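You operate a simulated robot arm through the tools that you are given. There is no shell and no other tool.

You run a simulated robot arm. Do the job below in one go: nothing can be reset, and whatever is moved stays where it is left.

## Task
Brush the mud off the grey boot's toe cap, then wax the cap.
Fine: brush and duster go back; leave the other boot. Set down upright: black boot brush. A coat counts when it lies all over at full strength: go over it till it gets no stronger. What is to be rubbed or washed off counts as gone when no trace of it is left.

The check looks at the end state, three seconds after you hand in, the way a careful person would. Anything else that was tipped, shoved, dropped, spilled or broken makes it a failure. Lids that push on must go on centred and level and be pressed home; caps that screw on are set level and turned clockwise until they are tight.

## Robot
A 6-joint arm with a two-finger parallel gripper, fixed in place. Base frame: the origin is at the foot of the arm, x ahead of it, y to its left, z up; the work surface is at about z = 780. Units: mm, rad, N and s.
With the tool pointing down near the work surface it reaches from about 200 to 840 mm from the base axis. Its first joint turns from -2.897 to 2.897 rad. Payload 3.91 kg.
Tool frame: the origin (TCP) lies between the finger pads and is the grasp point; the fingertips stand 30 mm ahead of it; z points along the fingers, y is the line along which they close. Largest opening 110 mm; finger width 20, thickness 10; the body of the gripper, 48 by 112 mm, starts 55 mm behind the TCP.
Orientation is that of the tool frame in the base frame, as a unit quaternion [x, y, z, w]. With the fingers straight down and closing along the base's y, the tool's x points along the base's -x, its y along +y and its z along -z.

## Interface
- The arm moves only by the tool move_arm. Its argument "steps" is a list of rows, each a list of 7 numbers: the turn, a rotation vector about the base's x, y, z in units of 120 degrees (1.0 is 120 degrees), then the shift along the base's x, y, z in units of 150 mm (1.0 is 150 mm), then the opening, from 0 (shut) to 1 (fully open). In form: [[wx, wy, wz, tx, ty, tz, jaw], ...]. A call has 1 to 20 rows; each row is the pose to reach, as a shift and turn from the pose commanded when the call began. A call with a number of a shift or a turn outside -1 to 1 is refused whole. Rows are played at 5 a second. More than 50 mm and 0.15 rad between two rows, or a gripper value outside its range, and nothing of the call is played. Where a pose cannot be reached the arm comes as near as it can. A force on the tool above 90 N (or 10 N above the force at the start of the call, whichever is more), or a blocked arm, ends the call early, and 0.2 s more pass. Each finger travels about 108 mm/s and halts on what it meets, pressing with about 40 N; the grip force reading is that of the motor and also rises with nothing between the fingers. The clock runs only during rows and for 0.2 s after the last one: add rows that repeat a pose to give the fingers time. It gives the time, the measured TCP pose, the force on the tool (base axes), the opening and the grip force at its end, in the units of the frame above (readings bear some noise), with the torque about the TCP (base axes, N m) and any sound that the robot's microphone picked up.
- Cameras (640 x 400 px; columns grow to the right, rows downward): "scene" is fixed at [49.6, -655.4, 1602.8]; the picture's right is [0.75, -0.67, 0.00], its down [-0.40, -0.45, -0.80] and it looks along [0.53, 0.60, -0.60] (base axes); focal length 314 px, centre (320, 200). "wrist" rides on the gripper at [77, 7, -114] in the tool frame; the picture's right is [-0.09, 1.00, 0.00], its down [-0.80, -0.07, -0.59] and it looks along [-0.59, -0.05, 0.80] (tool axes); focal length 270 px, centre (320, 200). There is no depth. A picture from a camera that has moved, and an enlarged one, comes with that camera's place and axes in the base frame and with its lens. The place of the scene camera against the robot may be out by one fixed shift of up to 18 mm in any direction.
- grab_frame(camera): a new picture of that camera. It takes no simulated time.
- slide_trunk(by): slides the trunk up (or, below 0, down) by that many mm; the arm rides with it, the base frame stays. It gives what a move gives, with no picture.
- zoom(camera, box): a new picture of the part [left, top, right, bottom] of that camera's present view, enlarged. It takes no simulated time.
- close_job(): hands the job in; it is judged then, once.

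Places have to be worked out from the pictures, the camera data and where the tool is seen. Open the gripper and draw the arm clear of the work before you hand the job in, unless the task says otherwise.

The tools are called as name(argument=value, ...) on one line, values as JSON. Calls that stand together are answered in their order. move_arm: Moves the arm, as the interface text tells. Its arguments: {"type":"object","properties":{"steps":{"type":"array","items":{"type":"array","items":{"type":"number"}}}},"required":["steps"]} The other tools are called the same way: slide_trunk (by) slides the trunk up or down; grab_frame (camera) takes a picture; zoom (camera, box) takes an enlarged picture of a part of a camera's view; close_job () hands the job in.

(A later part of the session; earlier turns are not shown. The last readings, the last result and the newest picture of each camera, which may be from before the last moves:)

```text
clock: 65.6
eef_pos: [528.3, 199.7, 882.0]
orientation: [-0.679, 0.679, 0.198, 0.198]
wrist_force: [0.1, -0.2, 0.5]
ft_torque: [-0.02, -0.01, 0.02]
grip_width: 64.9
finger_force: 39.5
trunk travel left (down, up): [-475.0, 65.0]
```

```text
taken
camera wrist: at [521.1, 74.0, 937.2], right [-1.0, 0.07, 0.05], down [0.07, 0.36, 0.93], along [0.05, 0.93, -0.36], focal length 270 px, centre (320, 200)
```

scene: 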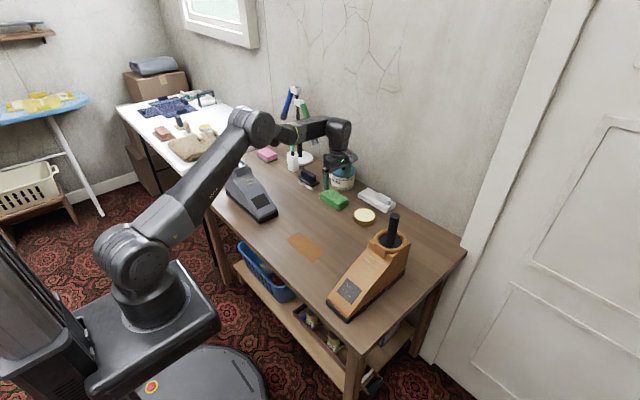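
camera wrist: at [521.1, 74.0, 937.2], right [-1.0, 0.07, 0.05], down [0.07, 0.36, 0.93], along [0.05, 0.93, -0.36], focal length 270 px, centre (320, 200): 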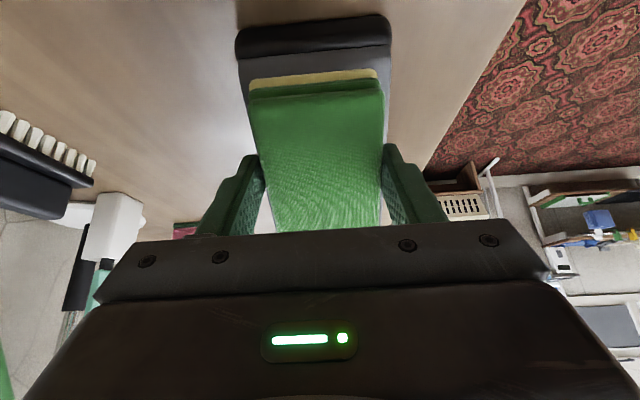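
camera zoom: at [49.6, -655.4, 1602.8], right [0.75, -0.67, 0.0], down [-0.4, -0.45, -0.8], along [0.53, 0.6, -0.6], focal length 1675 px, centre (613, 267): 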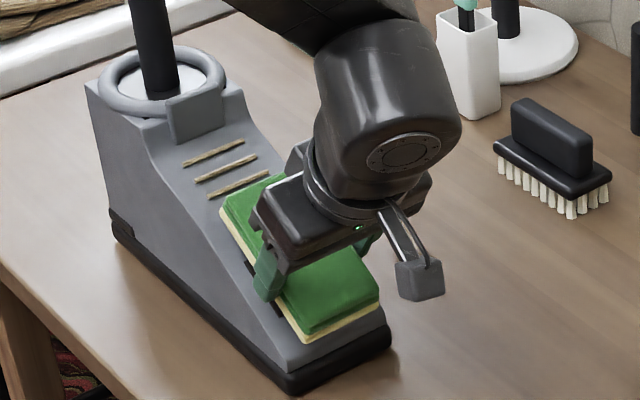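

About 8 mm is left. I'll inch in 7 mm and check the force.

move_arm(steps=[[0, 0, 0, 0, 0.0107, -0.0169, 0.3], [0, 0, 0, 0, 0.0179, -0.0281, 0.3], [0, 0, 0, 0, 0.0215, -0.0337, 0.3], [0, 0, 0, 0, 0.025, -0.0393, 0.3], [0, 0, 0, 0, 0.025, -0.0393, 0.3]])

```text
clock: 66.8
eef_pos: [526.8, 203.8, 878.1]
orientation: [0.679, -0.679, -0.198, -0.197]
wrist_force: [0.6, 0.0, -0.9]
ft_torque: [0.0, -0.02, 0.02]
grip_width: 65.0
finger_force: 40.2
trunk travel left (down, up): [-475.0, 65.0]
```

No contact yet, so I'll go in another 1.5 mm.

move_arm(steps=[[0, 0, 0, 0, 0.0027, -0.0042, 0.3], [0, 0, 0, 0, 0.0054, -0.0084, 0.3], [0, 0, 0, 0, 0.0054, -0.0084, 0.3]])

```text
clock: 67.6
eef_pos: [529.0, 204.7, 876.2]
orientation: [0.679, -0.679, -0.197, -0.197]
wrist_force: [-0.1, 0.4, -0.1]
ft_torque: [0.02, -0.02, 0.0]
grip_width: 65.0
finger_force: 40.0
trunk travel left (down, up): [-475.0, 65.0]
```

Still no force, so another 1.5 mm.

move_arm(steps=[[0, 0, 0, 0, 0.0027, -0.0042, 0.3], [0, 0, 0, 0, 0.0054, -0.0084, 0.3], [0, 0, 0, 0, 0.0054, -0.0084, 0.3]])

```text
clock: 68.4
eef_pos: [527.4, 204.5, 875.0]
orientation: [-0.679, 0.679, 0.197, 0.199]
wrist_force: [-0.1, 0.9, -0.1]
ft_torque: [-0.03, 0.02, 0.03]
grip_width: 65.3
finger_force: 40.2
trunk travel left (down, up): [-475.0, 65.0]
```

zoom(camera="scene", box=[240, 170, 300, 220])

move_arm(steps=[[0, 0, 0, 0, 0.0027, -0.0042, 0.3], [0, 0, 0, 0, 0.0054, -0.0084, 0.3], [0, 0, 0, 0, 0.0054, -0.0084, 0.3]])

```text
8.00 times, centred on (270, 195) of scene
camera zoom: at [49.6, -655.4, 1602.8], right [0.75, -0.67, 0.0], down [-0.4, -0.45, -0.8], along [0.53, 0.6, -0.6], focal length 2512 px, centre (720, 240)
```

zoom: 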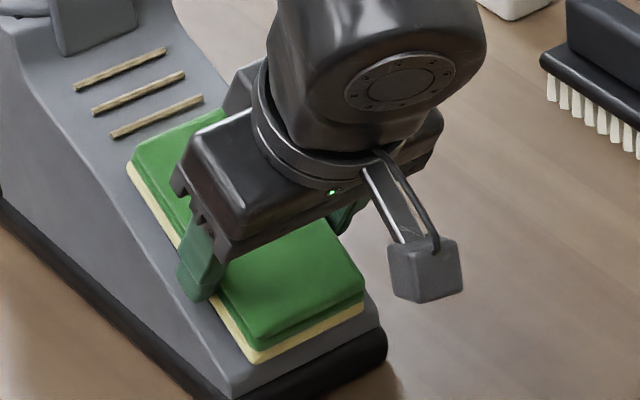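

```text
clock: 69.2
eef_pos: [528.3, 204.4, 873.8]
orientation: [-0.679, 0.679, 0.198, 0.198]
wrist_force: [-0.3, 0.8, -0.4]
ft_torque: [0.01, -0.02, 0.01]
grip_width: 64.9
finger_force: 39.8
trunk travel left (down, up): [-475.0, 65.0]
```

The duster looks very near the surface, but there's still no force at n-level 627 (predicted contact 626). I'll go another 1.5 mm.

move_arm(steps=[[0, 0, 0, 0, 0.0027, -0.0042, 0.3], [0, 0, 0, 0, 0.0054, -0.0084, 0.3], [0, 0, 0, 0, 0.0054, -0.0084, 0.3]])

```text
clock: 70.0
eef_pos: [526.7, 205.2, 873.1]
orientation: [-0.679, 0.679, 0.198, 0.198]
wrist_force: [0.7, -0.4, -0.8]
ft_torque: [-0.02, 0.03, -0.01]
grip_width: 65.1
finger_force: 40.2
trunk travel left (down, up): [-475.0, 65.0]
```

Still no contact, so I'll continue by another 1.5 mm.

move_arm(steps=[[0, 0, 0, 0, 0.0027, -0.0042, 0.3], [0, 0, 0, 0, 0.0054, -0.0084, 0.3], [0, 0, 0, 0, 0.0054, -0.0084, 0.3]])

```text
clock: 70.8
eef_pos: [528.4, 205.3, 871.6]
orientation: [0.679, -0.678, -0.197, -0.199]
wrist_force: [-0.9, -2.9, 7.2]
ft_torque: [0.54, -0.02, 0.1]
grip_width: 65.0
finger_force: 40.0
trunk travel left (down, up): [-475.0, 65.0]
```

There's contact at about 8 N, bearing on the uphill end. I'll add 0.7° of tilt and rub gently across the cap.

move_arm(steps=[[0.006, 0, 0, 0, 0.0009, -0.0014, 0.3], [0.006, 0, 0, 0.04, 0.0009, -0.0014, 0.3], [0.006, 0, 0, 0.07, 0.0009, -0.0014, 0.3], [0.006, 0, 0, 0.04, 0.0009, -0.0014, 0.3], [0.006, 0, 0, 0, 0.0009, -0.0014, 0.3], [0.006, 0, 0, -0.04, 0.0009, -0.0014, 0.3], [0.006, 0, 0, -0.07, 0.0009, -0.0014, 0.3], [0.006, 0, 0, -0.04, 0.0009, -0.0014, 0.3], [0.006, 0, 0, 0, 0.0009, -0.0014, 0.3], [0.006, 0, 0, 0, 0.0009, -0.0014, 0.3]])

```text
clock: 73.0
eef_pos: [526.9, 206.9, 869.6]
orientation: [0.678, -0.677, -0.203, -0.202]
wrist_force: [-1.0, -1.1, 1.1]
ft_torque: [-0.07, 0.0, -0.04]
grip_width: 64.8
finger_force: 40.2
trunk travel left (down, up): [-475.0, 65.0]
```

The contact is light now and the tilt is well matched. I'll press 0.6 mm deeper, rub both across and along the slope, then lift for a look.

move_arm(steps=[[0, 0, 0, 0, 0.0021, -0.0034, 0.3], [0, 0, 0, 0.04, 0.0021, -0.0034, 0.3], [0, 0, 0, 0.07, 0.0021, -0.0034, 0.3], [0, 0, 0, 0.04, -0.018, -0.0164, 0.3], [0, 0, 0, 0, -0.038, -0.0294, 0.3], [0, 0, 0, -0.04, -0.038, -0.0294, 0.3], [0, 0, 0, -0.07, -0.038, -0.0294, 0.3], [0, 0, 0, -0.04, -0.018, -0.0164, 0.3], [0, 0, 0, 0, 0.0021, -0.0034, 0.3], [0, 0, 0, 0.04, 0.0021, -0.0034, 0.3], [0, 0, 0, 0.07, 0.0021, -0.0034, 0.3], [0, 0, 0, 0, 0.0021, -0.0034, 0.3], [0, 0, 0, -0.07, 0.0021, -0.0034, 0.3], [0, 0, 0, 0, 0.0021, -0.0034, 0.3], [0, 0, 0, 0, 0.0021, -0.0034, 0.3]])

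move_arm(steps=[[0, 0, 0, 0, -0.0895, 0.1405, 0.3], [0, 0, 0, 0, -0.179, 0.281, 0.3], [0, 0, 0, 0.25, -0.179, 0.281, 0.3], [0, 0, 0, 0.5, -0.25, 0.281, 0.3], [0, 0, 0, 0.7, -0.3, 0.281, 0.3], [0, 0, 0, 0.7, -0.3, 0.281, 0.3]])

zoom(camera="scene", box=[200, 120, 320, 230])

zoom(camera="scene", box=[248, 185, 284, 215])

```text
clock: 76.2
eef_pos: [528.0, 207.0, 868.2]
orientation: [-0.677, 0.678, 0.203, 0.202]
wrist_force: [-0.8, -1.3, 2.1]
ft_torque: [-0.12, 0.07, 0.03]
grip_width: 64.8
finger_force: 40.1
trunk travel left (down, up): [-475.0, 65.0]
```

```text
clock: 77.6
eef_pos: [633.8, 161.3, 912.5]
orientation: [-0.677, 0.678, 0.201, 0.203]
wrist_force: [-0.4, -0.4, -0.3]
ft_torque: [0.02, 0.02, -0.01]
grip_width: 64.5
finger_force: 40.3
trunk travel left (down, up): [-475.0, 65.0]
```

```text
3.64 times, centred on (260, 175) of scene
camera zoom: at [49.6, -655.4, 1602.8], right [0.75, -0.67, 0.0], down [-0.4, -0.45, -0.8], along [0.53, 0.6, -0.6], focal length 1142 px, centre (538, 291)
```

zoom: 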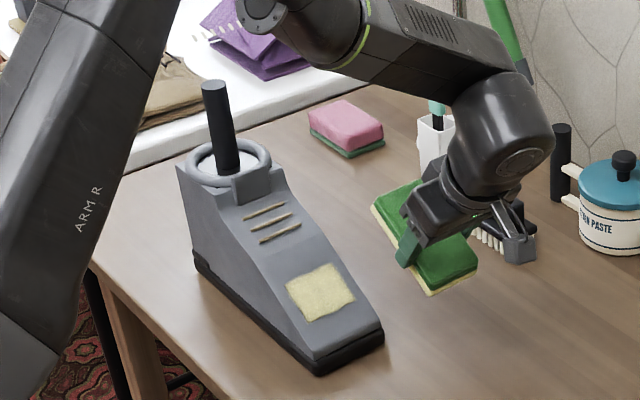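

```text
13.33 times, centred on (266, 200) of scene
camera zoom: at [49.6, -655.4, 1602.8], right [0.75, -0.67, 0.0], down [-0.4, -0.45, -0.8], along [0.53, 0.6, -0.6], focal length 4187 px, centre (1040, 200)
```

zoom: 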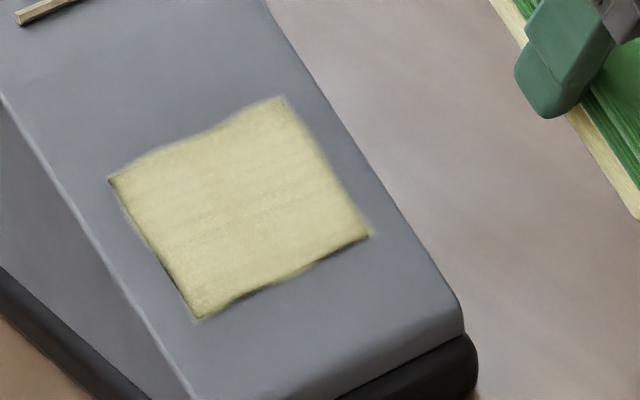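

Wax now covers the whole cap, though a bit thin along some edges. I'll go back for more passes, keeping the strokes small so that the edges stay covered.

move_arm(steps=[[0, 0, 0, -0.25, 0.07, 0, 0.3], [0, 0, 0, -0.5, 0.121, 0, 0.3], [0, 0, 0, -0.7, 0.121, 0, 0.3], [0, 0, 0, -0.7, 0.21, -0.14, 0.3], [0, 0, 0, -0.7, 0.29, -0.266, 0.3], [0, 0, 0, -0.7, 0.3, -0.281, 0.3], [0, 0, 0, -0.7, 0.302, -0.284, 0.3], [0, 0, 0, -0.7, 0.302, -0.284, 0.3]])

```text
clock: 79.4
eef_pos: [527.0, 208.1, 870.9]
orientation: [0.678, -0.678, -0.201, -0.202]
wrist_force: [0.2, -0.5, -0.5]
ft_torque: [0.02, 0.0, 0.0]
grip_width: 64.8
finger_force: 40.0
trunk travel left (down, up): [-475.0, 65.0]
```

It's just short of contact. I'll go 1 mm deeper and rub with small strokes across and along the slope.

move_arm(steps=[[0, 0, 0, 0, 0.0036, -0.0056, 0.3], [0, 0, 0, 0.035, 0.0036, -0.0056, 0.3], [0, 0, 0, 0.06, 0.0036, -0.0056, 0.3], [0, 0, 0, 0.03, 0.0036, -0.0056, 0.3], [0, 0, 0, 0, 0.0036, -0.0056, 0.3], [0, 0, 0, -0.03, 0.0036, -0.0056, 0.3], [0, 0, 0, -0.06, 0.0036, -0.0056, 0.3], [0, 0, 0, -0.03, 0.0036, -0.0056, 0.3], [0, 0, 0, 0, 0.0036, -0.0056, 0.3], [0, 0, 0, 0, -0.02, -0.0206, 0.3], [0, 0, 0, 0, -0.044, -0.0356, 0.3], [0, 0, 0, 0.03, -0.044, -0.0356, 0.3], [0, 0, 0, 0.06, -0.044, -0.0356, 0.3], [0, 0, 0, 0.03, -0.02, -0.0206, 0.3], [0, 0, 0, -0.03, 0.0036, -0.0056, 0.3], [0, 0, 0, -0.06, 0.0036, -0.0056, 0.3], [0, 0, 0, -0.06, -0.02, -0.0206, 0.3], [0, 0, 0, 0, 0.0036, -0.0056, 0.3], [0, 0, 0, 0, 0.0036, -0.0056, 0.3]])

```text
clock: 83.4
eef_pos: [527.4, 207.8, 869.0]
orientation: [-0.677, 0.678, 0.202, 0.202]
wrist_force: [-0.7, -0.9, 0.2]
ft_torque: [-0.06, 0.02, 0.01]
grip_width: 64.8
finger_force: 39.8
trunk travel left (down, up): [-475.0, 65.0]
```

Force is very light (about 1 N). I'll go 0.7 mm deeper for a second round, then lift and look.

move_arm(steps=[[0, 0, 0, 0, 0.0025, -0.0039, 0.3], [0, 0, 0, 0.035, 0.0025, -0.0039, 0.3], [0, 0, 0, 0.06, 0.0025, -0.0039, 0.3], [0, 0, 0, 0.03, 0.0025, -0.0039, 0.3], [0, 0, 0, 0, 0.0025, -0.0039, 0.3], [0, 0, 0, -0.03, 0.0025, -0.0039, 0.3], [0, 0, 0, -0.06, 0.0025, -0.0039, 0.3], [0, 0, 0, -0.03, 0.0025, -0.0039, 0.3], [0, 0, 0, 0, 0.0025, -0.0039, 0.3], [0, 0, 0, 0, -0.02, -0.0189, 0.3], [0, 0, 0, 0, -0.044, -0.0339, 0.3], [0, 0, 0, 0.03, -0.044, -0.0339, 0.3], [0, 0, 0, 0.06, -0.044, -0.0339, 0.3], [0, 0, 0, 0.03, -0.02, -0.0189, 0.3], [0, 0, 0, -0.03, 0.0025, -0.0039, 0.3], [0, 0, 0, -0.06, 0.0025, -0.0039, 0.3], [0, 0, 0, -0.06, -0.02, -0.0189, 0.3], [0, 0, 0, 0, 0.0025, -0.0039, 0.3], [0, 0, 0, 0, 0.0025, -0.0039, 0.3]])

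move_arm(steps=[[0, 0, 0, 0, -0.0895, 0.1405, 0.3], [0, 0, 0, 0, -0.179, 0.281, 0.3], [0, 0, 0, 0.25, -0.179, 0.281, 0.3], [0, 0, 0, 0.5, -0.25, 0.281, 0.3], [0, 0, 0, 0.7, -0.3, 0.281, 0.3], [0, 0, 0, 0.7, -0.3, 0.281, 0.3]])

zoom(camera="scene", box=[248, 185, 284, 215])

zoom(camera="scene", box=[200, 120, 320, 230])

```text
clock: 87.4
eef_pos: [527.3, 208.7, 867.1]
orientation: [-0.678, 0.678, 0.202, 0.202]
wrist_force: [-0.2, -1.1, 1.0]
ft_torque: [0.02, 0.06, 0.11]
grip_width: 64.8
finger_force: 39.6
trunk travel left (down, up): [-475.0, 65.0]
```

```text
clock: 88.8
eef_pos: [631.3, 163.9, 909.0]
orientation: [-0.677, 0.678, 0.203, 0.203]
wrist_force: [-0.2, -0.2, -0.9]
ft_torque: [-0.05, 0.01, 0.01]
grip_width: 65.1
finger_force: 39.8
trunk travel left (down, up): [-475.0, 65.0]
```

```text
13.33 times, centred on (266, 200) of scene
camera zoom: at [49.6, -655.4, 1602.8], right [0.75, -0.67, 0.0], down [-0.4, -0.45, -0.8], along [0.53, 0.6, -0.6], focal length 4187 px, centre (1040, 200)
```

zoom: 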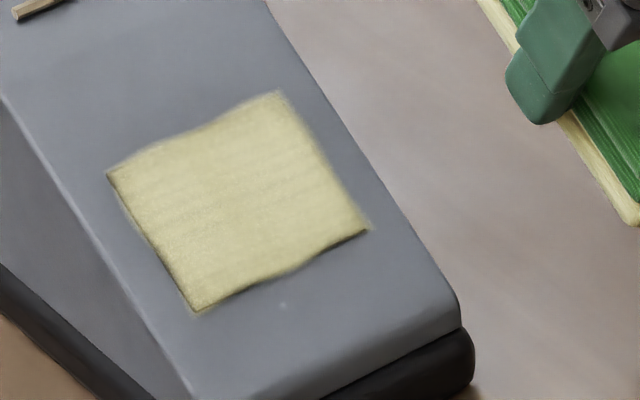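

```text
3.64 times, centred on (260, 175) of scene
camera zoom: at [49.6, -655.4, 1602.8], right [0.75, -0.67, 0.0], down [-0.4, -0.45, -0.8], along [0.53, 0.6, -0.6], focal length 1142 px, centre (538, 291)
```

zoom: 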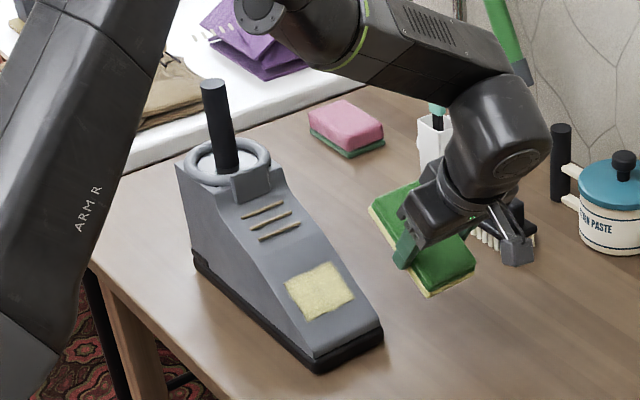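

The coat looks full, but I want a close look. I'll raise and level the duster so the wrist camera looks down on the cap.

move_arm(steps=[[-0.04, 0, 0, 0, 0, 0.25, 0.3], [-0.09, 0, 0, 0, 0, 0.5, 0.3], [-0.14, 0, 0, 0, 0, 0.75, 0.3], [-0.2, 0, 0, -0.1, 0.1, 0.9, 0.3], [-0.24, 0, 0, -0.25, 0.25, 0.9, 0.3], [-0.278, 0, 0, -0.4, 0.4, 0.9, 0.3], [-0.278, 0, 0, -0.55, 0.55, 0.9, 0.3], [-0.278, 0, 0, -0.64, 0.7, 0.9, 0.3], [-0.278, 0, 0, -0.64, 0.7, 0.9, 0.3]])

grab_frame(camera="wrist")

zoom(camera="wrist", box=[270, 0, 370, 62])

```text
clock: 90.8
eef_pos: [536.4, 271.2, 1046.2]
orientation: [-0.707, 0.708, 0.0, -0.001]
wrist_force: [0.1, 0.3, -0.3]
ft_torque: [-0.04, -0.02, -0.02]
grip_width: 64.7
finger_force: 39.5
trunk travel left (down, up): [-475.0, 65.0]
```

```text
taken
camera wrist: at [529.5, 193.5, 1159.7], right [-1.0, 0.09, 0.0], down [0.07, 0.8, 0.59], along [0.05, 0.59, -0.81], focal length 270 px, centre (320, 200)
```

wrist: 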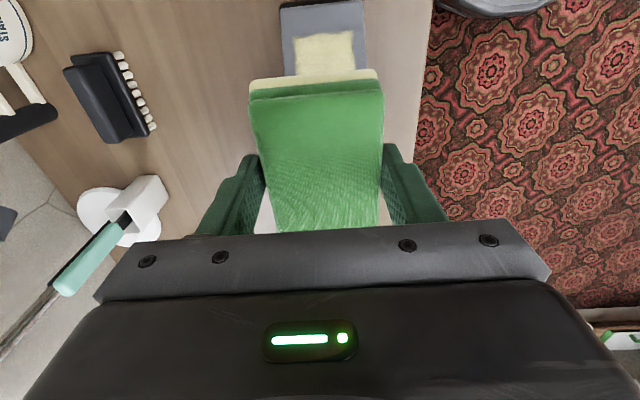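

```text
6.40 times, centred on (320, 31) of wrist
camera zoom: at [529.5, 193.5, 1159.7], right [-1.0, 0.09, 0.0], down [0.07, 0.8, 0.59], along [0.05, 0.59, -0.81], focal length 1730 px, centre (320, 1282)
```

zoom: 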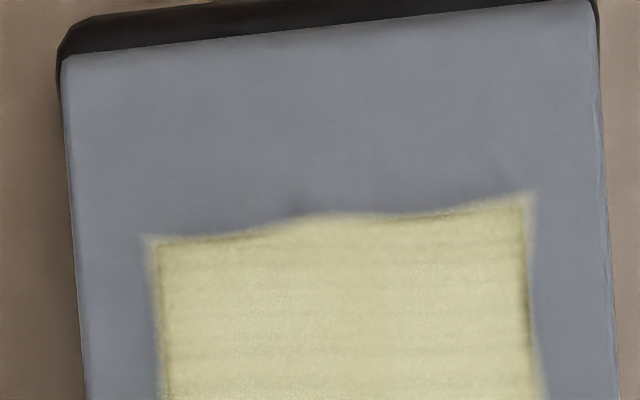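

The coat is full and even where visible, but the boot has crept about 17 mm toward +y, which I'll correct later. I'll do one more light rubbing round and compare to see whether the coat still gains strength, moving back to a 50 mm standoff first.

move_arm(steps=[[0.04, 0, 0, -0.02, -0.2, -0.05, 0.3], [0.09, 0, 0, -0.04, -0.4, -0.15, 0.3], [0.14, 0, 0, -0.06, -0.564, -0.3, 0.3], [0.19, 0, 0, -0.06, -0.564, -0.5, 0.3], [0.24, 0, 0, -0.06, -0.564, -0.7, 0.3], [0.278, 0, 0, -0.06, -0.564, -0.89, 0.3], [0.278, 0, 0, -0.06, -0.564, -0.89, 0.3]])

move_arm(steps=[[0, 0, 0, 0, 0.0913, -0.1395, 0.3], [0, 0, 0, 0, 0.15, -0.229, 0.3], [0, 0, 0, 0, 0.172, -0.2627, 0.3], [0, 0, 0, 0, 0.172, -0.2627, 0.3]])

```text
clock: 92.4
eef_pos: [529.0, 184.2, 911.6]
orientation: [0.678, -0.676, -0.202, -0.203]
wrist_force: [-1.4, 0.6, -1.0]
ft_torque: [-0.02, 0.01, 0.0]
grip_width: 64.6
finger_force: 40.1
trunk travel left (down, up): [-475.0, 65.0]
```

```text
clock: 93.4
eef_pos: [527.5, 210.3, 871.9]
orientation: [0.678, -0.677, -0.202, -0.202]
wrist_force: [-0.5, -0.1, -0.2]
ft_torque: [-0.02, 0.0, 0.0]
grip_width: 65.0
finger_force: 40.2
trunk travel left (down, up): [-475.0, 65.0]
```

About 3 mm is left. I'll inch 2.5 mm in.

move_arm(steps=[[0, 0, 0, 0, 0.0055, -0.0084, 0.3], [0, 0, 0, 0, 0.0091, -0.0139, 0.3], [0, 0, 0, 0, 0.0091, -0.0139, 0.3]])

```text
clock: 94.2
eef_pos: [528.6, 212.5, 871.3]
orientation: [-0.677, 0.678, 0.202, 0.202]
wrist_force: [0.0, 1.0, -0.2]
ft_torque: [-0.01, -0.01, 0.04]
grip_width: 64.8
finger_force: 39.8
trunk travel left (down, up): [-475.0, 65.0]
```

Still free; I'll inch in 1.2 mm more.

move_arm(steps=[[0, 0, 0, 0, 0.0022, -0.0034, 0.3], [0, 0, 0, 0, 0.0044, -0.0067, 0.3], [0, 0, 0, 0, 0.0044, -0.0067, 0.3]])

```text
clock: 95.0
eef_pos: [528.6, 211.2, 870.1]
orientation: [0.679, -0.676, -0.202, -0.202]
wrist_force: [-0.6, -2.3, 11.4]
ft_torque: [0.03, 0.24, 0.01]
grip_width: 64.9
finger_force: 39.7
trunk travel left (down, up): [-475.0, 65.0]
```

Contact is 11 N and nicely even. I'll ease off 0.5 mm and rub with small strokes.

move_arm(steps=[[0, 0, 0, 0, -0.0018, 0.0028, 0.3], [0, 0, 0, 0.03, -0.0018, 0.0028, 0.3], [0, 0, 0, 0.06, -0.0018, 0.0028, 0.3], [0, 0, 0, 0.03, -0.0018, 0.0028, 0.3], [0, 0, 0, 0, -0.0018, 0.0028, 0.3], [0, 0, 0, -0.03, -0.0018, 0.0028, 0.3], [0, 0, 0, -0.06, -0.0018, 0.0028, 0.3], [0, 0, 0, -0.03, -0.0018, 0.0028, 0.3], [0, 0, 0, 0, -0.0018, 0.0028, 0.3], [0, 0, 0, 0.03, -0.0018, 0.0028, 0.3], [0, 0, 0, 0.06, -0.0018, 0.0028, 0.3], [0, 0, 0, 0.03, -0.0018, 0.0028, 0.3], [0, 0, 0, 0, -0.0018, 0.0028, 0.3], [0, 0, 0, -0.03, -0.0018, 0.0028, 0.3], [0, 0, 0, -0.06, -0.0018, 0.0028, 0.3], [0, 0, 0, -0.03, -0.0018, 0.0028, 0.3], [0, 0, 0, 0, -0.0018, 0.0028, 0.3], [0, 0, 0, 0, -0.0018, 0.0028, 0.3]])

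move_arm(steps=[[0, 0, 0, 0, 0.0018, -0.0028, 0.3], [0, 0, 0, 0.03, -0.016, -0.0136, 0.3], [0, 0, 0, 0.03, -0.034, -0.0256, 0.3], [0, 0, 0, 0, -0.044, -0.0322, 0.3], [0, 0, 0, -0.03, -0.044, -0.0322, 0.3], [0, 0, 0, -0.03, -0.02, -0.0164, 0.3], [0, 0, 0, -0.03, 0.0018, -0.0028, 0.3], [0, 0, 0, 0, 0.0018, -0.0028, 0.3], [0, 0, 0, 0.04, 0.0018, -0.0028, 0.3], [0, 0, 0, 0.04, -0.02, -0.0164, 0.3], [0, 0, 0, -0.04, -0.02, -0.0164, 0.3], [0, 0, 0, 0, -0.02, -0.0164, 0.3], [0, 0, 0, 0, -0.02, -0.0164, 0.3]])

move_arm(steps=[[0, 0, 0, 0, -0.0895, 0.1405, 0.3], [0, 0, 0, 0, -0.179, 0.281, 0.3], [0, 0, 0, 0.25, -0.179, 0.281, 0.3], [0, 0, 0, 0.5, -0.25, 0.281, 0.3], [0, 0, 0, 0.7, -0.3, 0.281, 0.3], [0, 0, 0, 0.7, -0.3, 0.281, 0.3]])

zoom(camera="scene", box=[248, 185, 284, 215])

zoom(camera="scene", box=[200, 120, 320, 230])

```text
clock: 98.8
eef_pos: [527.6, 212.7, 869.4]
orientation: [-0.678, 0.678, 0.202, 0.202]
wrist_force: [0.1, -0.3, 0.4]
ft_torque: [-0.03, 0.02, 0.01]
grip_width: 64.7
finger_force: 39.6
trunk travel left (down, up): [-475.0, 65.0]
```

```text
clock: 101.6
eef_pos: [527.2, 207.6, 867.9]
orientation: [-0.677, 0.678, 0.202, 0.203]
wrist_force: [-0.2, 0.3, 1.1]
ft_torque: [0.01, 0.04, -0.01]
grip_width: 65.0
finger_force: 40.7
trunk travel left (down, up): [-475.0, 65.0]
```

```text
clock: 103.0
eef_pos: [633.0, 163.4, 908.9]
orientation: [0.678, -0.678, -0.202, -0.202]
wrist_force: [0.4, -0.8, -1.1]
ft_torque: [-0.01, -0.03, 0.0]
grip_width: 64.7
finger_force: 40.3
trunk travel left (down, up): [-475.0, 65.0]
```

```text
13.33 times, centred on (266, 200) of scene
camera zoom: at [49.6, -655.4, 1602.8], right [0.75, -0.67, 0.0], down [-0.4, -0.45, -0.8], along [0.53, 0.6, -0.6], focal length 4187 px, centre (1040, 200)
```

zoom: 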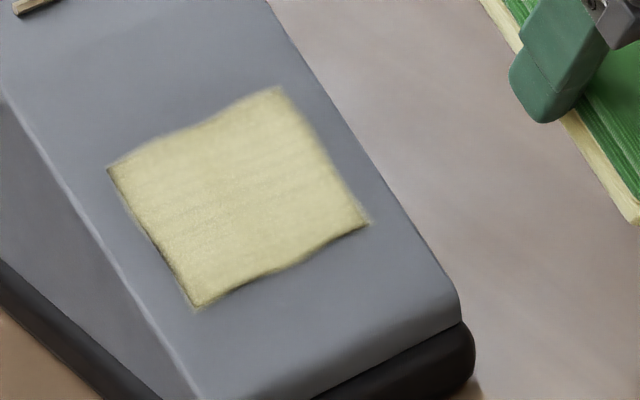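

```text
3.64 times, centred on (260, 175) of scene
camera zoom: at [49.6, -655.4, 1602.8], right [0.75, -0.67, 0.0], down [-0.4, -0.45, -0.8], along [0.53, 0.6, -0.6], focal length 1142 px, centre (538, 291)
```

zoom: 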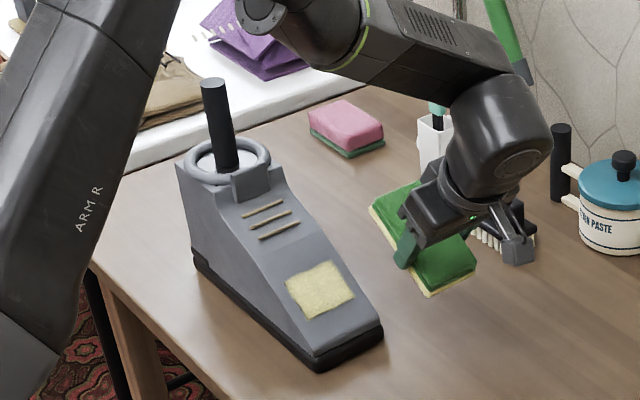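

The coat looks the same as before this round. To be sure it has stopped gaining, I'll go back to the same overhead wrist view and compare.

move_arm(steps=[[-0.04, 0, 0, 0, 0, 0.25, 0.3], [-0.09, 0, 0, 0, 0, 0.5, 0.3], [-0.14, 0, 0, 0, 0, 0.75, 0.3], [-0.2, 0, 0, -0.1, 0.1, 0.9, 0.3], [-0.24, 0, 0, -0.25, 0.25, 0.9, 0.3], [-0.278, 0, 0, -0.4, 0.4, 0.9, 0.3], [-0.278, 0, 0, -0.55, 0.55, 0.9, 0.3], [-0.278, 0, 0, -0.64, 0.7, 0.9, 0.3], [-0.278, 0, 0, -0.64, 0.7, 0.9, 0.3]])

zoom(camera="wrist", box=[270, 0, 370, 62])

zoom(camera="wrist", box=[285, 25, 365, 75])

zoom(camera="scene", box=[340, 195, 390, 235])

```text
clock: 105.0
eef_pos: [537.0, 268.0, 1042.5]
orientation: [0.708, -0.707, 0.0, 0.001]
wrist_force: [0.4, -0.6, -0.3]
ft_torque: [-0.01, -0.03, 0.0]
grip_width: 65.0
finger_force: 40.3
trunk travel left (down, up): [-475.0, 65.0]
```

```text
6.40 times, centred on (320, 31) of wrist
camera zoom: at [530.1, 191.2, 1157.4], right [-1.0, 0.09, 0.0], down [0.07, 0.8, 0.59], along [0.05, 0.59, -0.81], focal length 1730 px, centre (320, 1282)
```

zoom: 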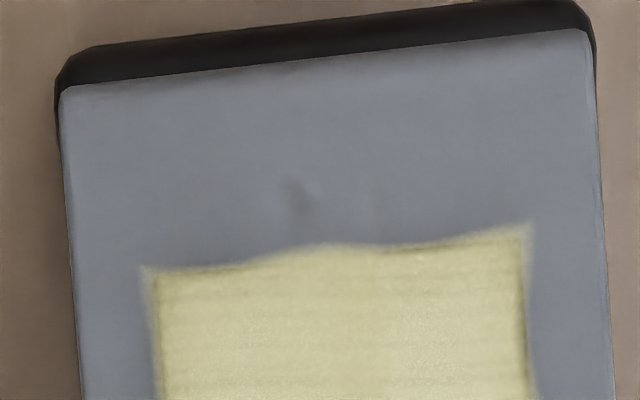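

```text
8.00 times, centred on (325, 50) of wrist
camera zoom: at [530.1, 191.2, 1157.4], right [-1.0, 0.09, 0.0], down [0.07, 0.8, 0.59], along [0.05, 0.59, -0.81], focal length 2162 px, centre (280, 1400)
```

zoom: 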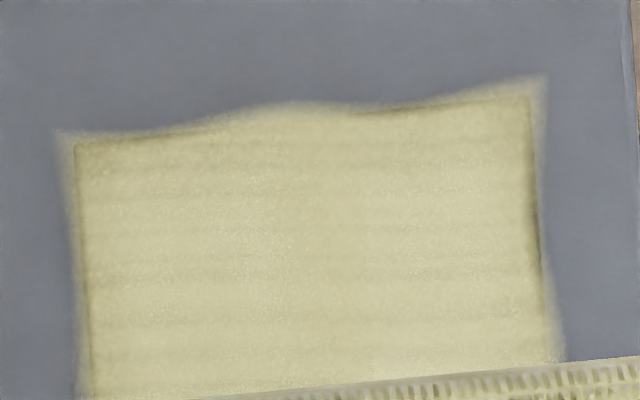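

```text
10.00 times, centred on (365, 215) of scene
camera zoom: at [49.6, -655.4, 1602.8], right [0.75, -0.67, 0.0], down [-0.4, -0.45, -0.8], along [0.53, 0.6, -0.6], focal length 3140 px, centre (-130, 50)
```

zoom: 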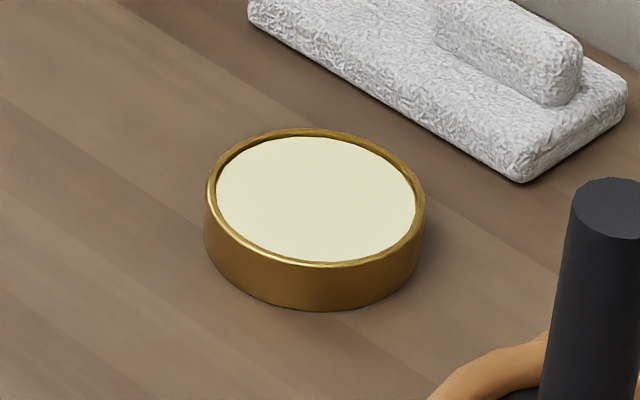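

The coat shows no further gain and covers the cap fully, so waxing is done. I'll carry the duster back to its original place at (799.6, 88.3).

move_arm(steps=[[0, 0, 0, 0.15, -0.2, 0, 0.3], [0, 0, 0, 0.35, -0.4, -0.05, 0.3], [0, 0, 0, 0.55, -0.6, -0.15, 0.3], [0, 0, 0, 0.75, -0.8, -0.25, 0.3], [0, 0, 0, 0.95, -1, -0.4, 0.3]])

move_arm(steps=[[0, 0, 0, 0.2, -0.05, -0.15, 0.3], [0, 0, 0, 0.4, -0.1, -0.3, 0.3], [0, 0, 0, 0.6, -0.15, -0.45, 0.3], [0, 0, 0, 0.75, -0.19, -0.6, 0.3], [0, 0, 0, 0.8, -0.19, -0.7, 0.3], [0, 0, 0, 0.8, -0.19, -0.7, 0.3]])

```text
clock: 106.2
eef_pos: [680.8, 120.1, 984.0]
orientation: [0.708, -0.706, 0.001, 0.001]
wrist_force: [0.9, 0.3, 0.3]
ft_torque: [-0.03, 0.02, 0.01]
grip_width: 64.9
finger_force: 39.7
trunk travel left (down, up): [-475.0, 65.0]
```

```text
clock: 107.6
eef_pos: [801.5, 90.9, 879.4]
orientation: [0.707, -0.707, 0.001, 0.0]
wrist_force: [0.2, 1.0, -1.5]
ft_torque: [0.02, -0.04, 0.02]
grip_width: 65.0
finger_force: 40.3
trunk travel left (down, up): [-475.0, 65.0]
```

I'm over the spot. I'll lower to just above the table, then inch to contact.

move_arm(steps=[[0, 0, 0, -0.01, -0.015, -0.15, 0.3], [0, 0, 0, -0.01, -0.015, -0.3, 0.3], [0, 0, 0, -0.01, -0.015, -0.38, 0.3], [0, 0, 0, -0.01, -0.015, -0.405, 0.3], [0, 0, 0, -0.01, -0.015, -0.41, 0.3], [0, 0, 0, -0.01, -0.015, -0.41, 0.3]])

zoom(camera="scene", box=[300, 150, 400, 225])

```text
clock: 109.0
eef_pos: [799.6, 89.7, 818.7]
orientation: [0.707, -0.707, 0.001, 0.0]
wrist_force: [1.4, 0.1, 1.7]
ft_torque: [0.13, 0.01, -0.08]
grip_width: 64.7
finger_force: 40.3
trunk travel left (down, up): [-475.0, 65.0]
```

```text
5.33 times, centred on (350, 188) of scene
camera zoom: at [49.6, -655.4, 1602.8], right [0.75, -0.67, 0.0], down [-0.4, -0.45, -0.8], along [0.53, 0.6, -0.6], focal length 1675 px, centre (160, 267)
```

zoom: 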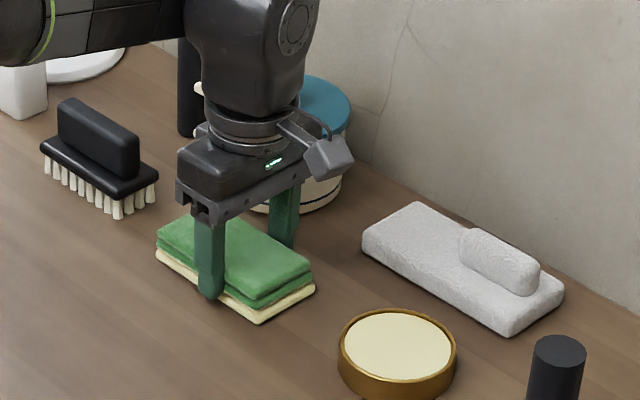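

It's touching lightly at its original place. I'll release and rise straight up.

move_arm(steps=[[0, 0, 0, 0, 0, 0, 0.65], [0, 0, 0, 0, 0, 0, 0.8], [0, 0, 0, 0, 0, 0, 0.95], [0, 0, 0, 0, 0, 0, 0.95], [0, 0, 0, 0, 0, 0.1, 0.95], [0, 0, 0, 0, 0, 0.3, 0.95], [0, 0, 0, 0, 0, 0.6, 0.95], [0, 0, 0, 0, 0, 0.9, 0.95], [0, 0, 0, 0, 0, 0.9, 0.95]])

zoom(camera="scene", box=[280, 140, 420, 240])

grab_frame(camera="wrist")

```text
clock: 111.0
eef_pos: [796.9, 88.8, 952.3]
orientation: [-0.707, 0.708, -0.001, -0.001]
wrist_force: [0.4, -0.8, 0.5]
ft_torque: [-0.04, -0.01, 0.0]
grip_width: 104.2
finger_force: 0.0
trunk travel left (down, up): [-475.0, 65.0]
```

```text
4.00 times, centred on (350, 190) of scene
camera zoom: at [49.6, -655.4, 1602.8], right [0.75, -0.67, 0.0], down [-0.4, -0.45, -0.8], along [0.53, 0.6, -0.6], focal length 1256 px, centre (200, 240)
```

zoom: 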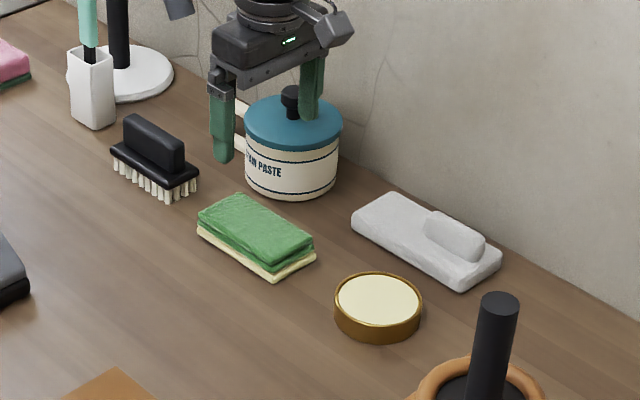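

```text
taken
camera wrist: at [789.6, 11.7, 1067.0], right [-1.0, 0.09, 0.0], down [0.07, 0.8, 0.59], along [0.05, 0.59, -0.81], focal length 270 px, centre (320, 200)
```

wrist: 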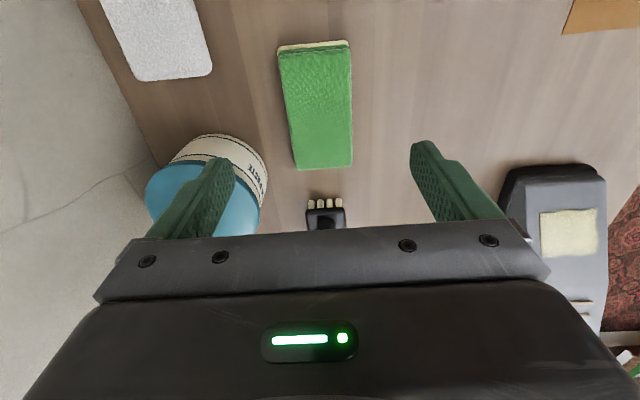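

Brush, duster and tin all sit exactly where they began. Now I'll measure how far the grey boot has crept, using the same scene box as at the start.

zoom(camera="scene", box=[200, 120, 320, 230])

zoom(camera="scene", box=[215, 135, 290, 185])

```text
3.64 times, centred on (260, 175) of scene
camera zoom: at [49.6, -655.4, 1602.8], right [0.75, -0.67, 0.0], down [-0.4, -0.45, -0.8], along [0.53, 0.6, -0.6], focal length 1142 px, centre (538, 291)
```

zoom: 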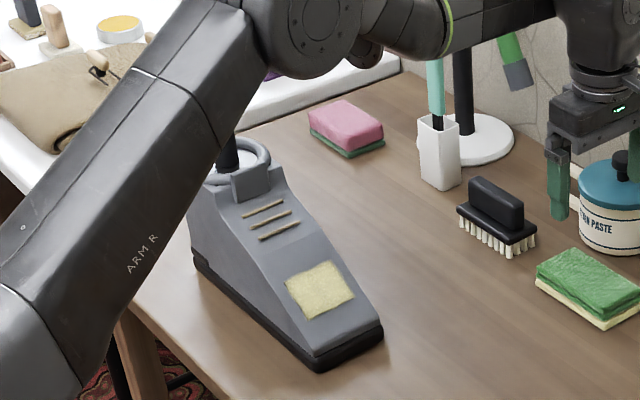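

```text
8.00 times, centred on (252, 160) of scene
camera zoom: at [49.6, -655.4, 1602.8], right [0.75, -0.67, 0.0], down [-0.4, -0.45, -0.8], along [0.53, 0.6, -0.6], focal length 2512 px, centre (860, 520)
```

zoom: 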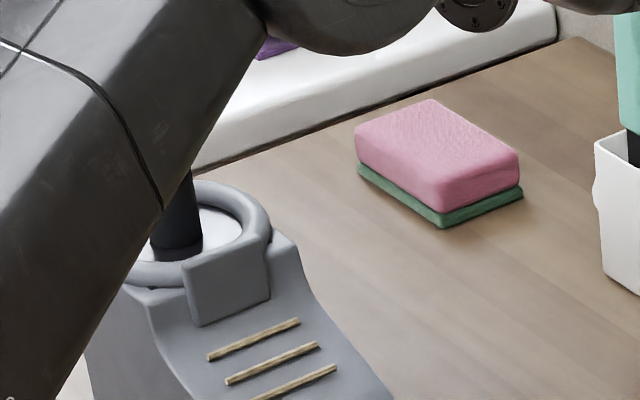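

The boot has crept about 18–19 mm in +y. To put it back, I'll straddle the sides of its toe with the open gripper (upper ≈90 mm wide, well clear of the waxed cap), grip it and draw it back. First I move over the toe at a safe height.

move_arm(steps=[[0, 0, 0, -0.25, 0.1, 0, 1], [0, 0, 0, -0.5, 0.25, 0, 1], [0, 0, 0, -0.75, 0.4, 0, 1], [0, 0, 0, -1, 0.55, 0, 1]])

move_arm(steps=[[0, 0, 0, -0.25, 0.05, 0, 1], [0, 0, 0, -0.5, 0.1, 0, 1], [0, 0, 0, -0.79, 0.2, 0, 1], [0, 0, 0, -0.79, 0.2, 0, 1]])

grab_frame(camera="wrist")

zoom(camera="wrist", box=[210, 40, 430, 220])

```text
clock: 112.0
eef_pos: [647.3, 172.2, 952.4]
orientation: [-0.707, 0.707, 0.0, -0.001]
wrist_force: [-0.3, -0.5, 0.0]
ft_torque: [0.01, 0.01, -0.02]
grip_width: 110.2
finger_force: 0.1
trunk travel left (down, up): [-475.0, 65.0]
```

```text
clock: 113.0
eef_pos: [528.0, 200.9, 951.2]
orientation: [0.708, -0.706, 0.0, 0.0]
wrist_force: [-0.5, -0.3, 0.6]
ft_torque: [-0.02, -0.05, 0.03]
grip_width: 110.0
finger_force: 0.1
trunk travel left (down, up): [-475.0, 65.0]
```

```text
taken
camera wrist: at [520.7, 124.9, 1065.0], right [-1.0, 0.09, 0.0], down [0.07, 0.8, 0.59], along [0.05, 0.59, -0.81], focal length 270 px, centre (320, 200)
```

wrist: 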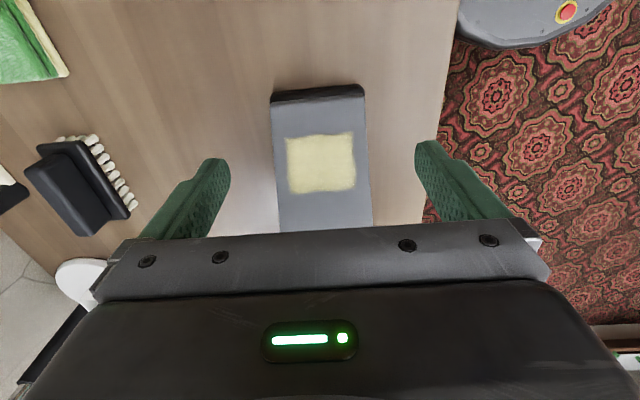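

```text
2.22 times, centred on (320, 130) of wrist
camera zoom: at [520.7, 124.9, 1065.0], right [-1.0, 0.09, 0.0], down [0.07, 0.8, 0.59], along [0.05, 0.59, -0.81], focal length 601 px, centre (320, 356)
```

zoom: 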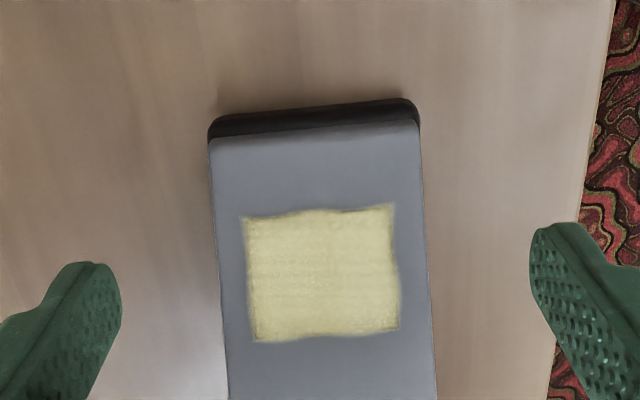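

The cap shows an even, complete coat. The boot's toe spans x 485–575 with its front at y≈193 (about 174 at the start). I'll centre at x=530, y=210 and lower the open fingers alongside the toe.

move_arm(steps=[[0, 0, 0, 0.013, 0.03, -0.15, 1], [0, 0, 0, 0.013, 0.06, -0.3, 1], [0, 0, 0, 0.013, 0.06, -0.45, 1], [0, 0, 0, 0.013, 0.06, -0.58, 1], [0, 0, 0, 0.013, 0.06, -0.58, 1]])

grab_frame(camera="wrist")

zoom(camera="scene", box=[220, 150, 310, 225])

```text
clock: 114.2
eef_pos: [531.4, 210.0, 864.1]
orientation: [-0.707, 0.707, -0.001, -0.001]
wrist_force: [-0.1, -0.3, -0.4]
ft_torque: [0.07, -0.01, -0.02]
grip_width: 110.2
finger_force: 0.0
trunk travel left (down, up): [-475.0, 65.0]
```

```text
taken
camera wrist: at [524.3, 134.1, 978.3], right [-1.0, 0.09, 0.0], down [0.07, 0.8, 0.59], along [0.05, 0.59, -0.81], focal length 270 px, centre (320, 200)
```

wrist: 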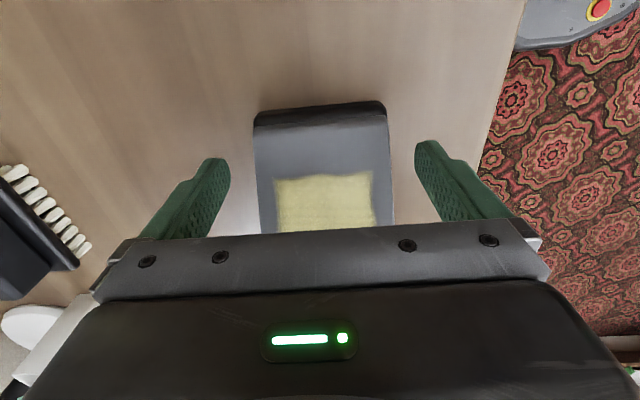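

```text
5.33 times, centred on (265, 188) of scene
camera zoom: at [49.6, -655.4, 1602.8], right [0.75, -0.67, 0.0], down [-0.4, -0.45, -0.8], along [0.53, 0.6, -0.6], focal length 1675 px, centre (613, 267)
```

zoom: 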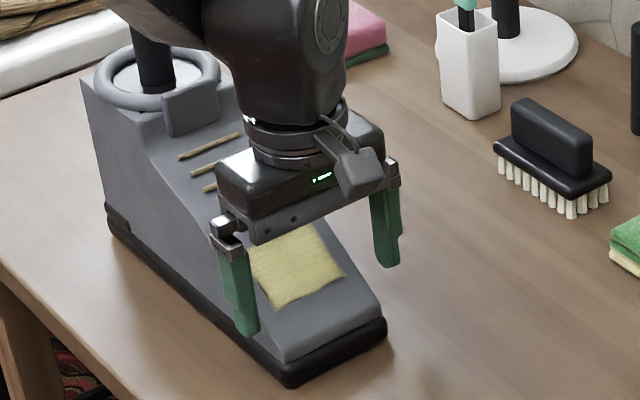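

It's centred on the toe. I'll lower the last 36 mm so that the fingertips sit beside the toe, above the table.

move_arm(steps=[[0, 0, 0, 0, 0, -0.1, 1], [0, 0, 0, 0, 0, -0.2, 1], [0, 0, 0, 0, 0, -0.24, 1], [0, 0, 0, 0, 0, -0.24, 1]])

grab_frame(camera="wrist")

zoom(camera="scene", box=[220, 150, 310, 225])

```text
clock: 115.2
eef_pos: [530.9, 209.5, 830.0]
orientation: [0.707, -0.707, 0.001, 0.0]
wrist_force: [0.1, -0.7, 0.2]
ft_torque: [-0.02, -0.02, 0.03]
grip_width: 110.0
finger_force: 0.0
trunk travel left (down, up): [-475.0, 65.0]
```

```text
taken
camera wrist: at [524.9, 133.5, 943.4], right [-1.0, 0.09, 0.0], down [0.07, 0.8, 0.59], along [0.05, 0.59, -0.81], focal length 270 px, centre (320, 200)
```

wrist: 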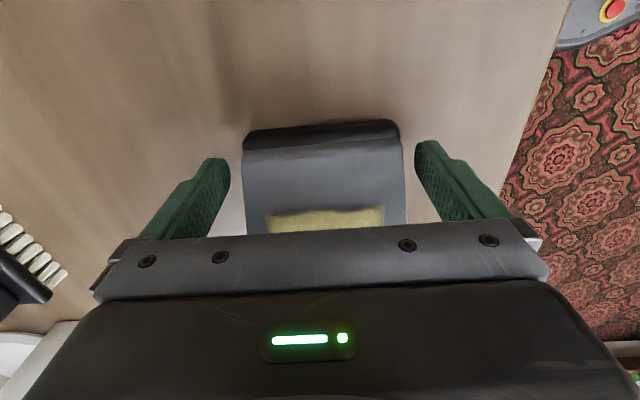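

```text
5.33 times, centred on (265, 188) of scene
camera zoom: at [49.6, -655.4, 1602.8], right [0.75, -0.67, 0.0], down [-0.4, -0.45, -0.8], along [0.53, 0.6, -0.6], focal length 1675 px, centre (613, 267)
```

zoom: 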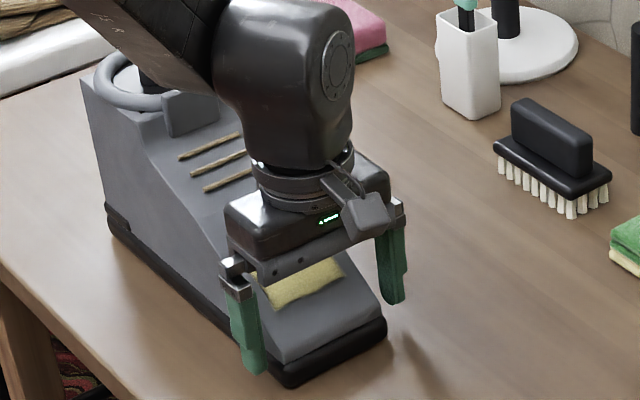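

The fingers are beside the toe with even gaps and nothing is touching. I'll close gently onto the toe's sides.

move_arm(steps=[[0, 0, 0, 0, 0, 0, 0.92], [0, 0, 0, 0, 0, 0, 0.86], [0, 0, 0, 0, 0, 0, 0.83], [0, 0, 0, 0, 0, 0, 0.8], [0, 0, 0, 0, 0, 0, 0.78], [0, 0, 0, 0, 0, 0, 0.78]])

```text
clock: 116.6
eef_pos: [532.0, 210.3, 829.3]
orientation: [0.707, -0.707, 0.0, 0.001]
wrist_force: [-0.2, -0.9, -0.3]
ft_torque: [0.0, 0.01, 0.12]
grip_width: 93.5
finger_force: 39.5
trunk travel left (down, up): [-475.0, 65.0]
```

The toe is gripped at 93.5 mm. I'll draw the boot 18 mm toward -y slowly, at constant height.

move_arm(steps=[[0, 0, 0, 0, -0.02, 0, 0.78], [0, 0, 0, 0, -0.04, 0, 0.78], [0, 0, 0, 0, -0.06, 0, 0.78], [0, 0, 0, 0, -0.08, 0, 0.78], [0, 0, 0, 0, -0.1, 0, 0.78], [0, 0, 0, 0, -0.12, 0, 0.78], [0, 0, 0, 0, -0.12, 0, 0.78], [0, 0, 0, 0, -0.12, 0, 0.78]])

zoom(camera="scene", box=[200, 120, 320, 230])

```text
clock: 118.4
eef_pos: [532.2, 191.2, 830.3]
orientation: [-0.706, 0.708, -0.002, -0.001]
wrist_force: [0.9, -0.6, 0.5]
ft_torque: [-0.41, -0.02, 0.0]
grip_width: 93.6
finger_force: 40.2
trunk travel left (down, up): [-475.0, 65.0]
```

```text
3.64 times, centred on (260, 175) of scene
camera zoom: at [49.6, -655.4, 1602.8], right [0.75, -0.67, 0.0], down [-0.4, -0.45, -0.8], along [0.53, 0.6, -0.6], focal length 1142 px, centre (538, 291)
```

zoom: 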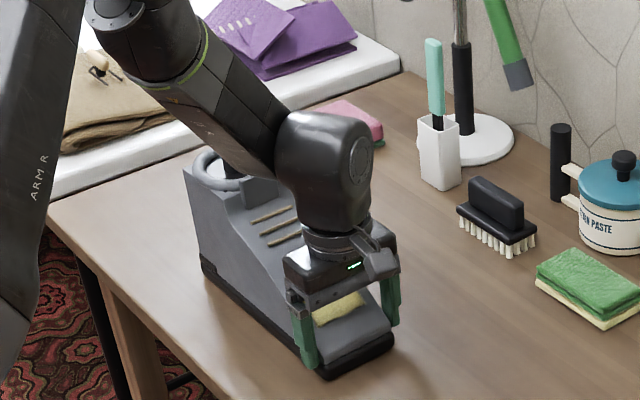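

The boot is back near its original picture position. I'll open gently and rise straight up.

move_arm(steps=[[0, 0, 0, 0, 0, 0, 0.88], [0, 0, 0, 0, 0, 0, 0.95], [0, 0, 0, 0, 0, 0, 1], [0, 0, 0, 0, 0, 0, 1], [0, 0, 0, 0, 0, 0.1, 1], [0, 0, 0, 0, 0, 0.3, 1], [0, 0, 0, 0, 0, 0.6, 1], [0, 0, 0, 0, 0, 0.9, 1], [0, 0, 0, 0, 0, 0.9, 1]])

zoom(camera="wrist", box=[210, 40, 430, 220])

zoom(camera="scene", box=[200, 120, 320, 230])

```text
clock: 120.4
eef_pos: [532.2, 189.7, 965.0]
orientation: [-0.707, 0.707, -0.001, 0.0]
wrist_force: [0.0, -0.1, 0.4]
ft_torque: [0.02, 0.02, 0.03]
grip_width: 110.1
finger_force: 0.0
trunk travel left (down, up): [-475.0, 65.0]
```

```text
2.22 times, centred on (320, 130) of wrist
camera zoom: at [526.0, 111.9, 1079.4], right [-1.0, 0.09, 0.0], down [0.07, 0.8, 0.59], along [0.05, 0.59, -0.81], focal length 601 px, centre (320, 356)
```

zoom: 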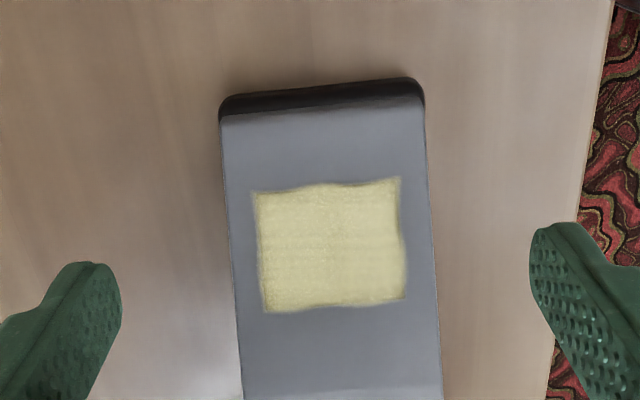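

```text
3.64 times, centred on (260, 175) of scene
camera zoom: at [49.6, -655.4, 1602.8], right [0.75, -0.67, 0.0], down [-0.4, -0.45, -0.8], along [0.53, 0.6, -0.6], focal length 1142 px, centre (538, 291)
```

zoom: 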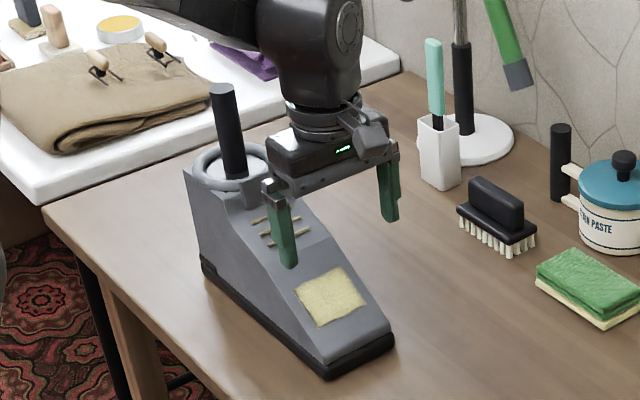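

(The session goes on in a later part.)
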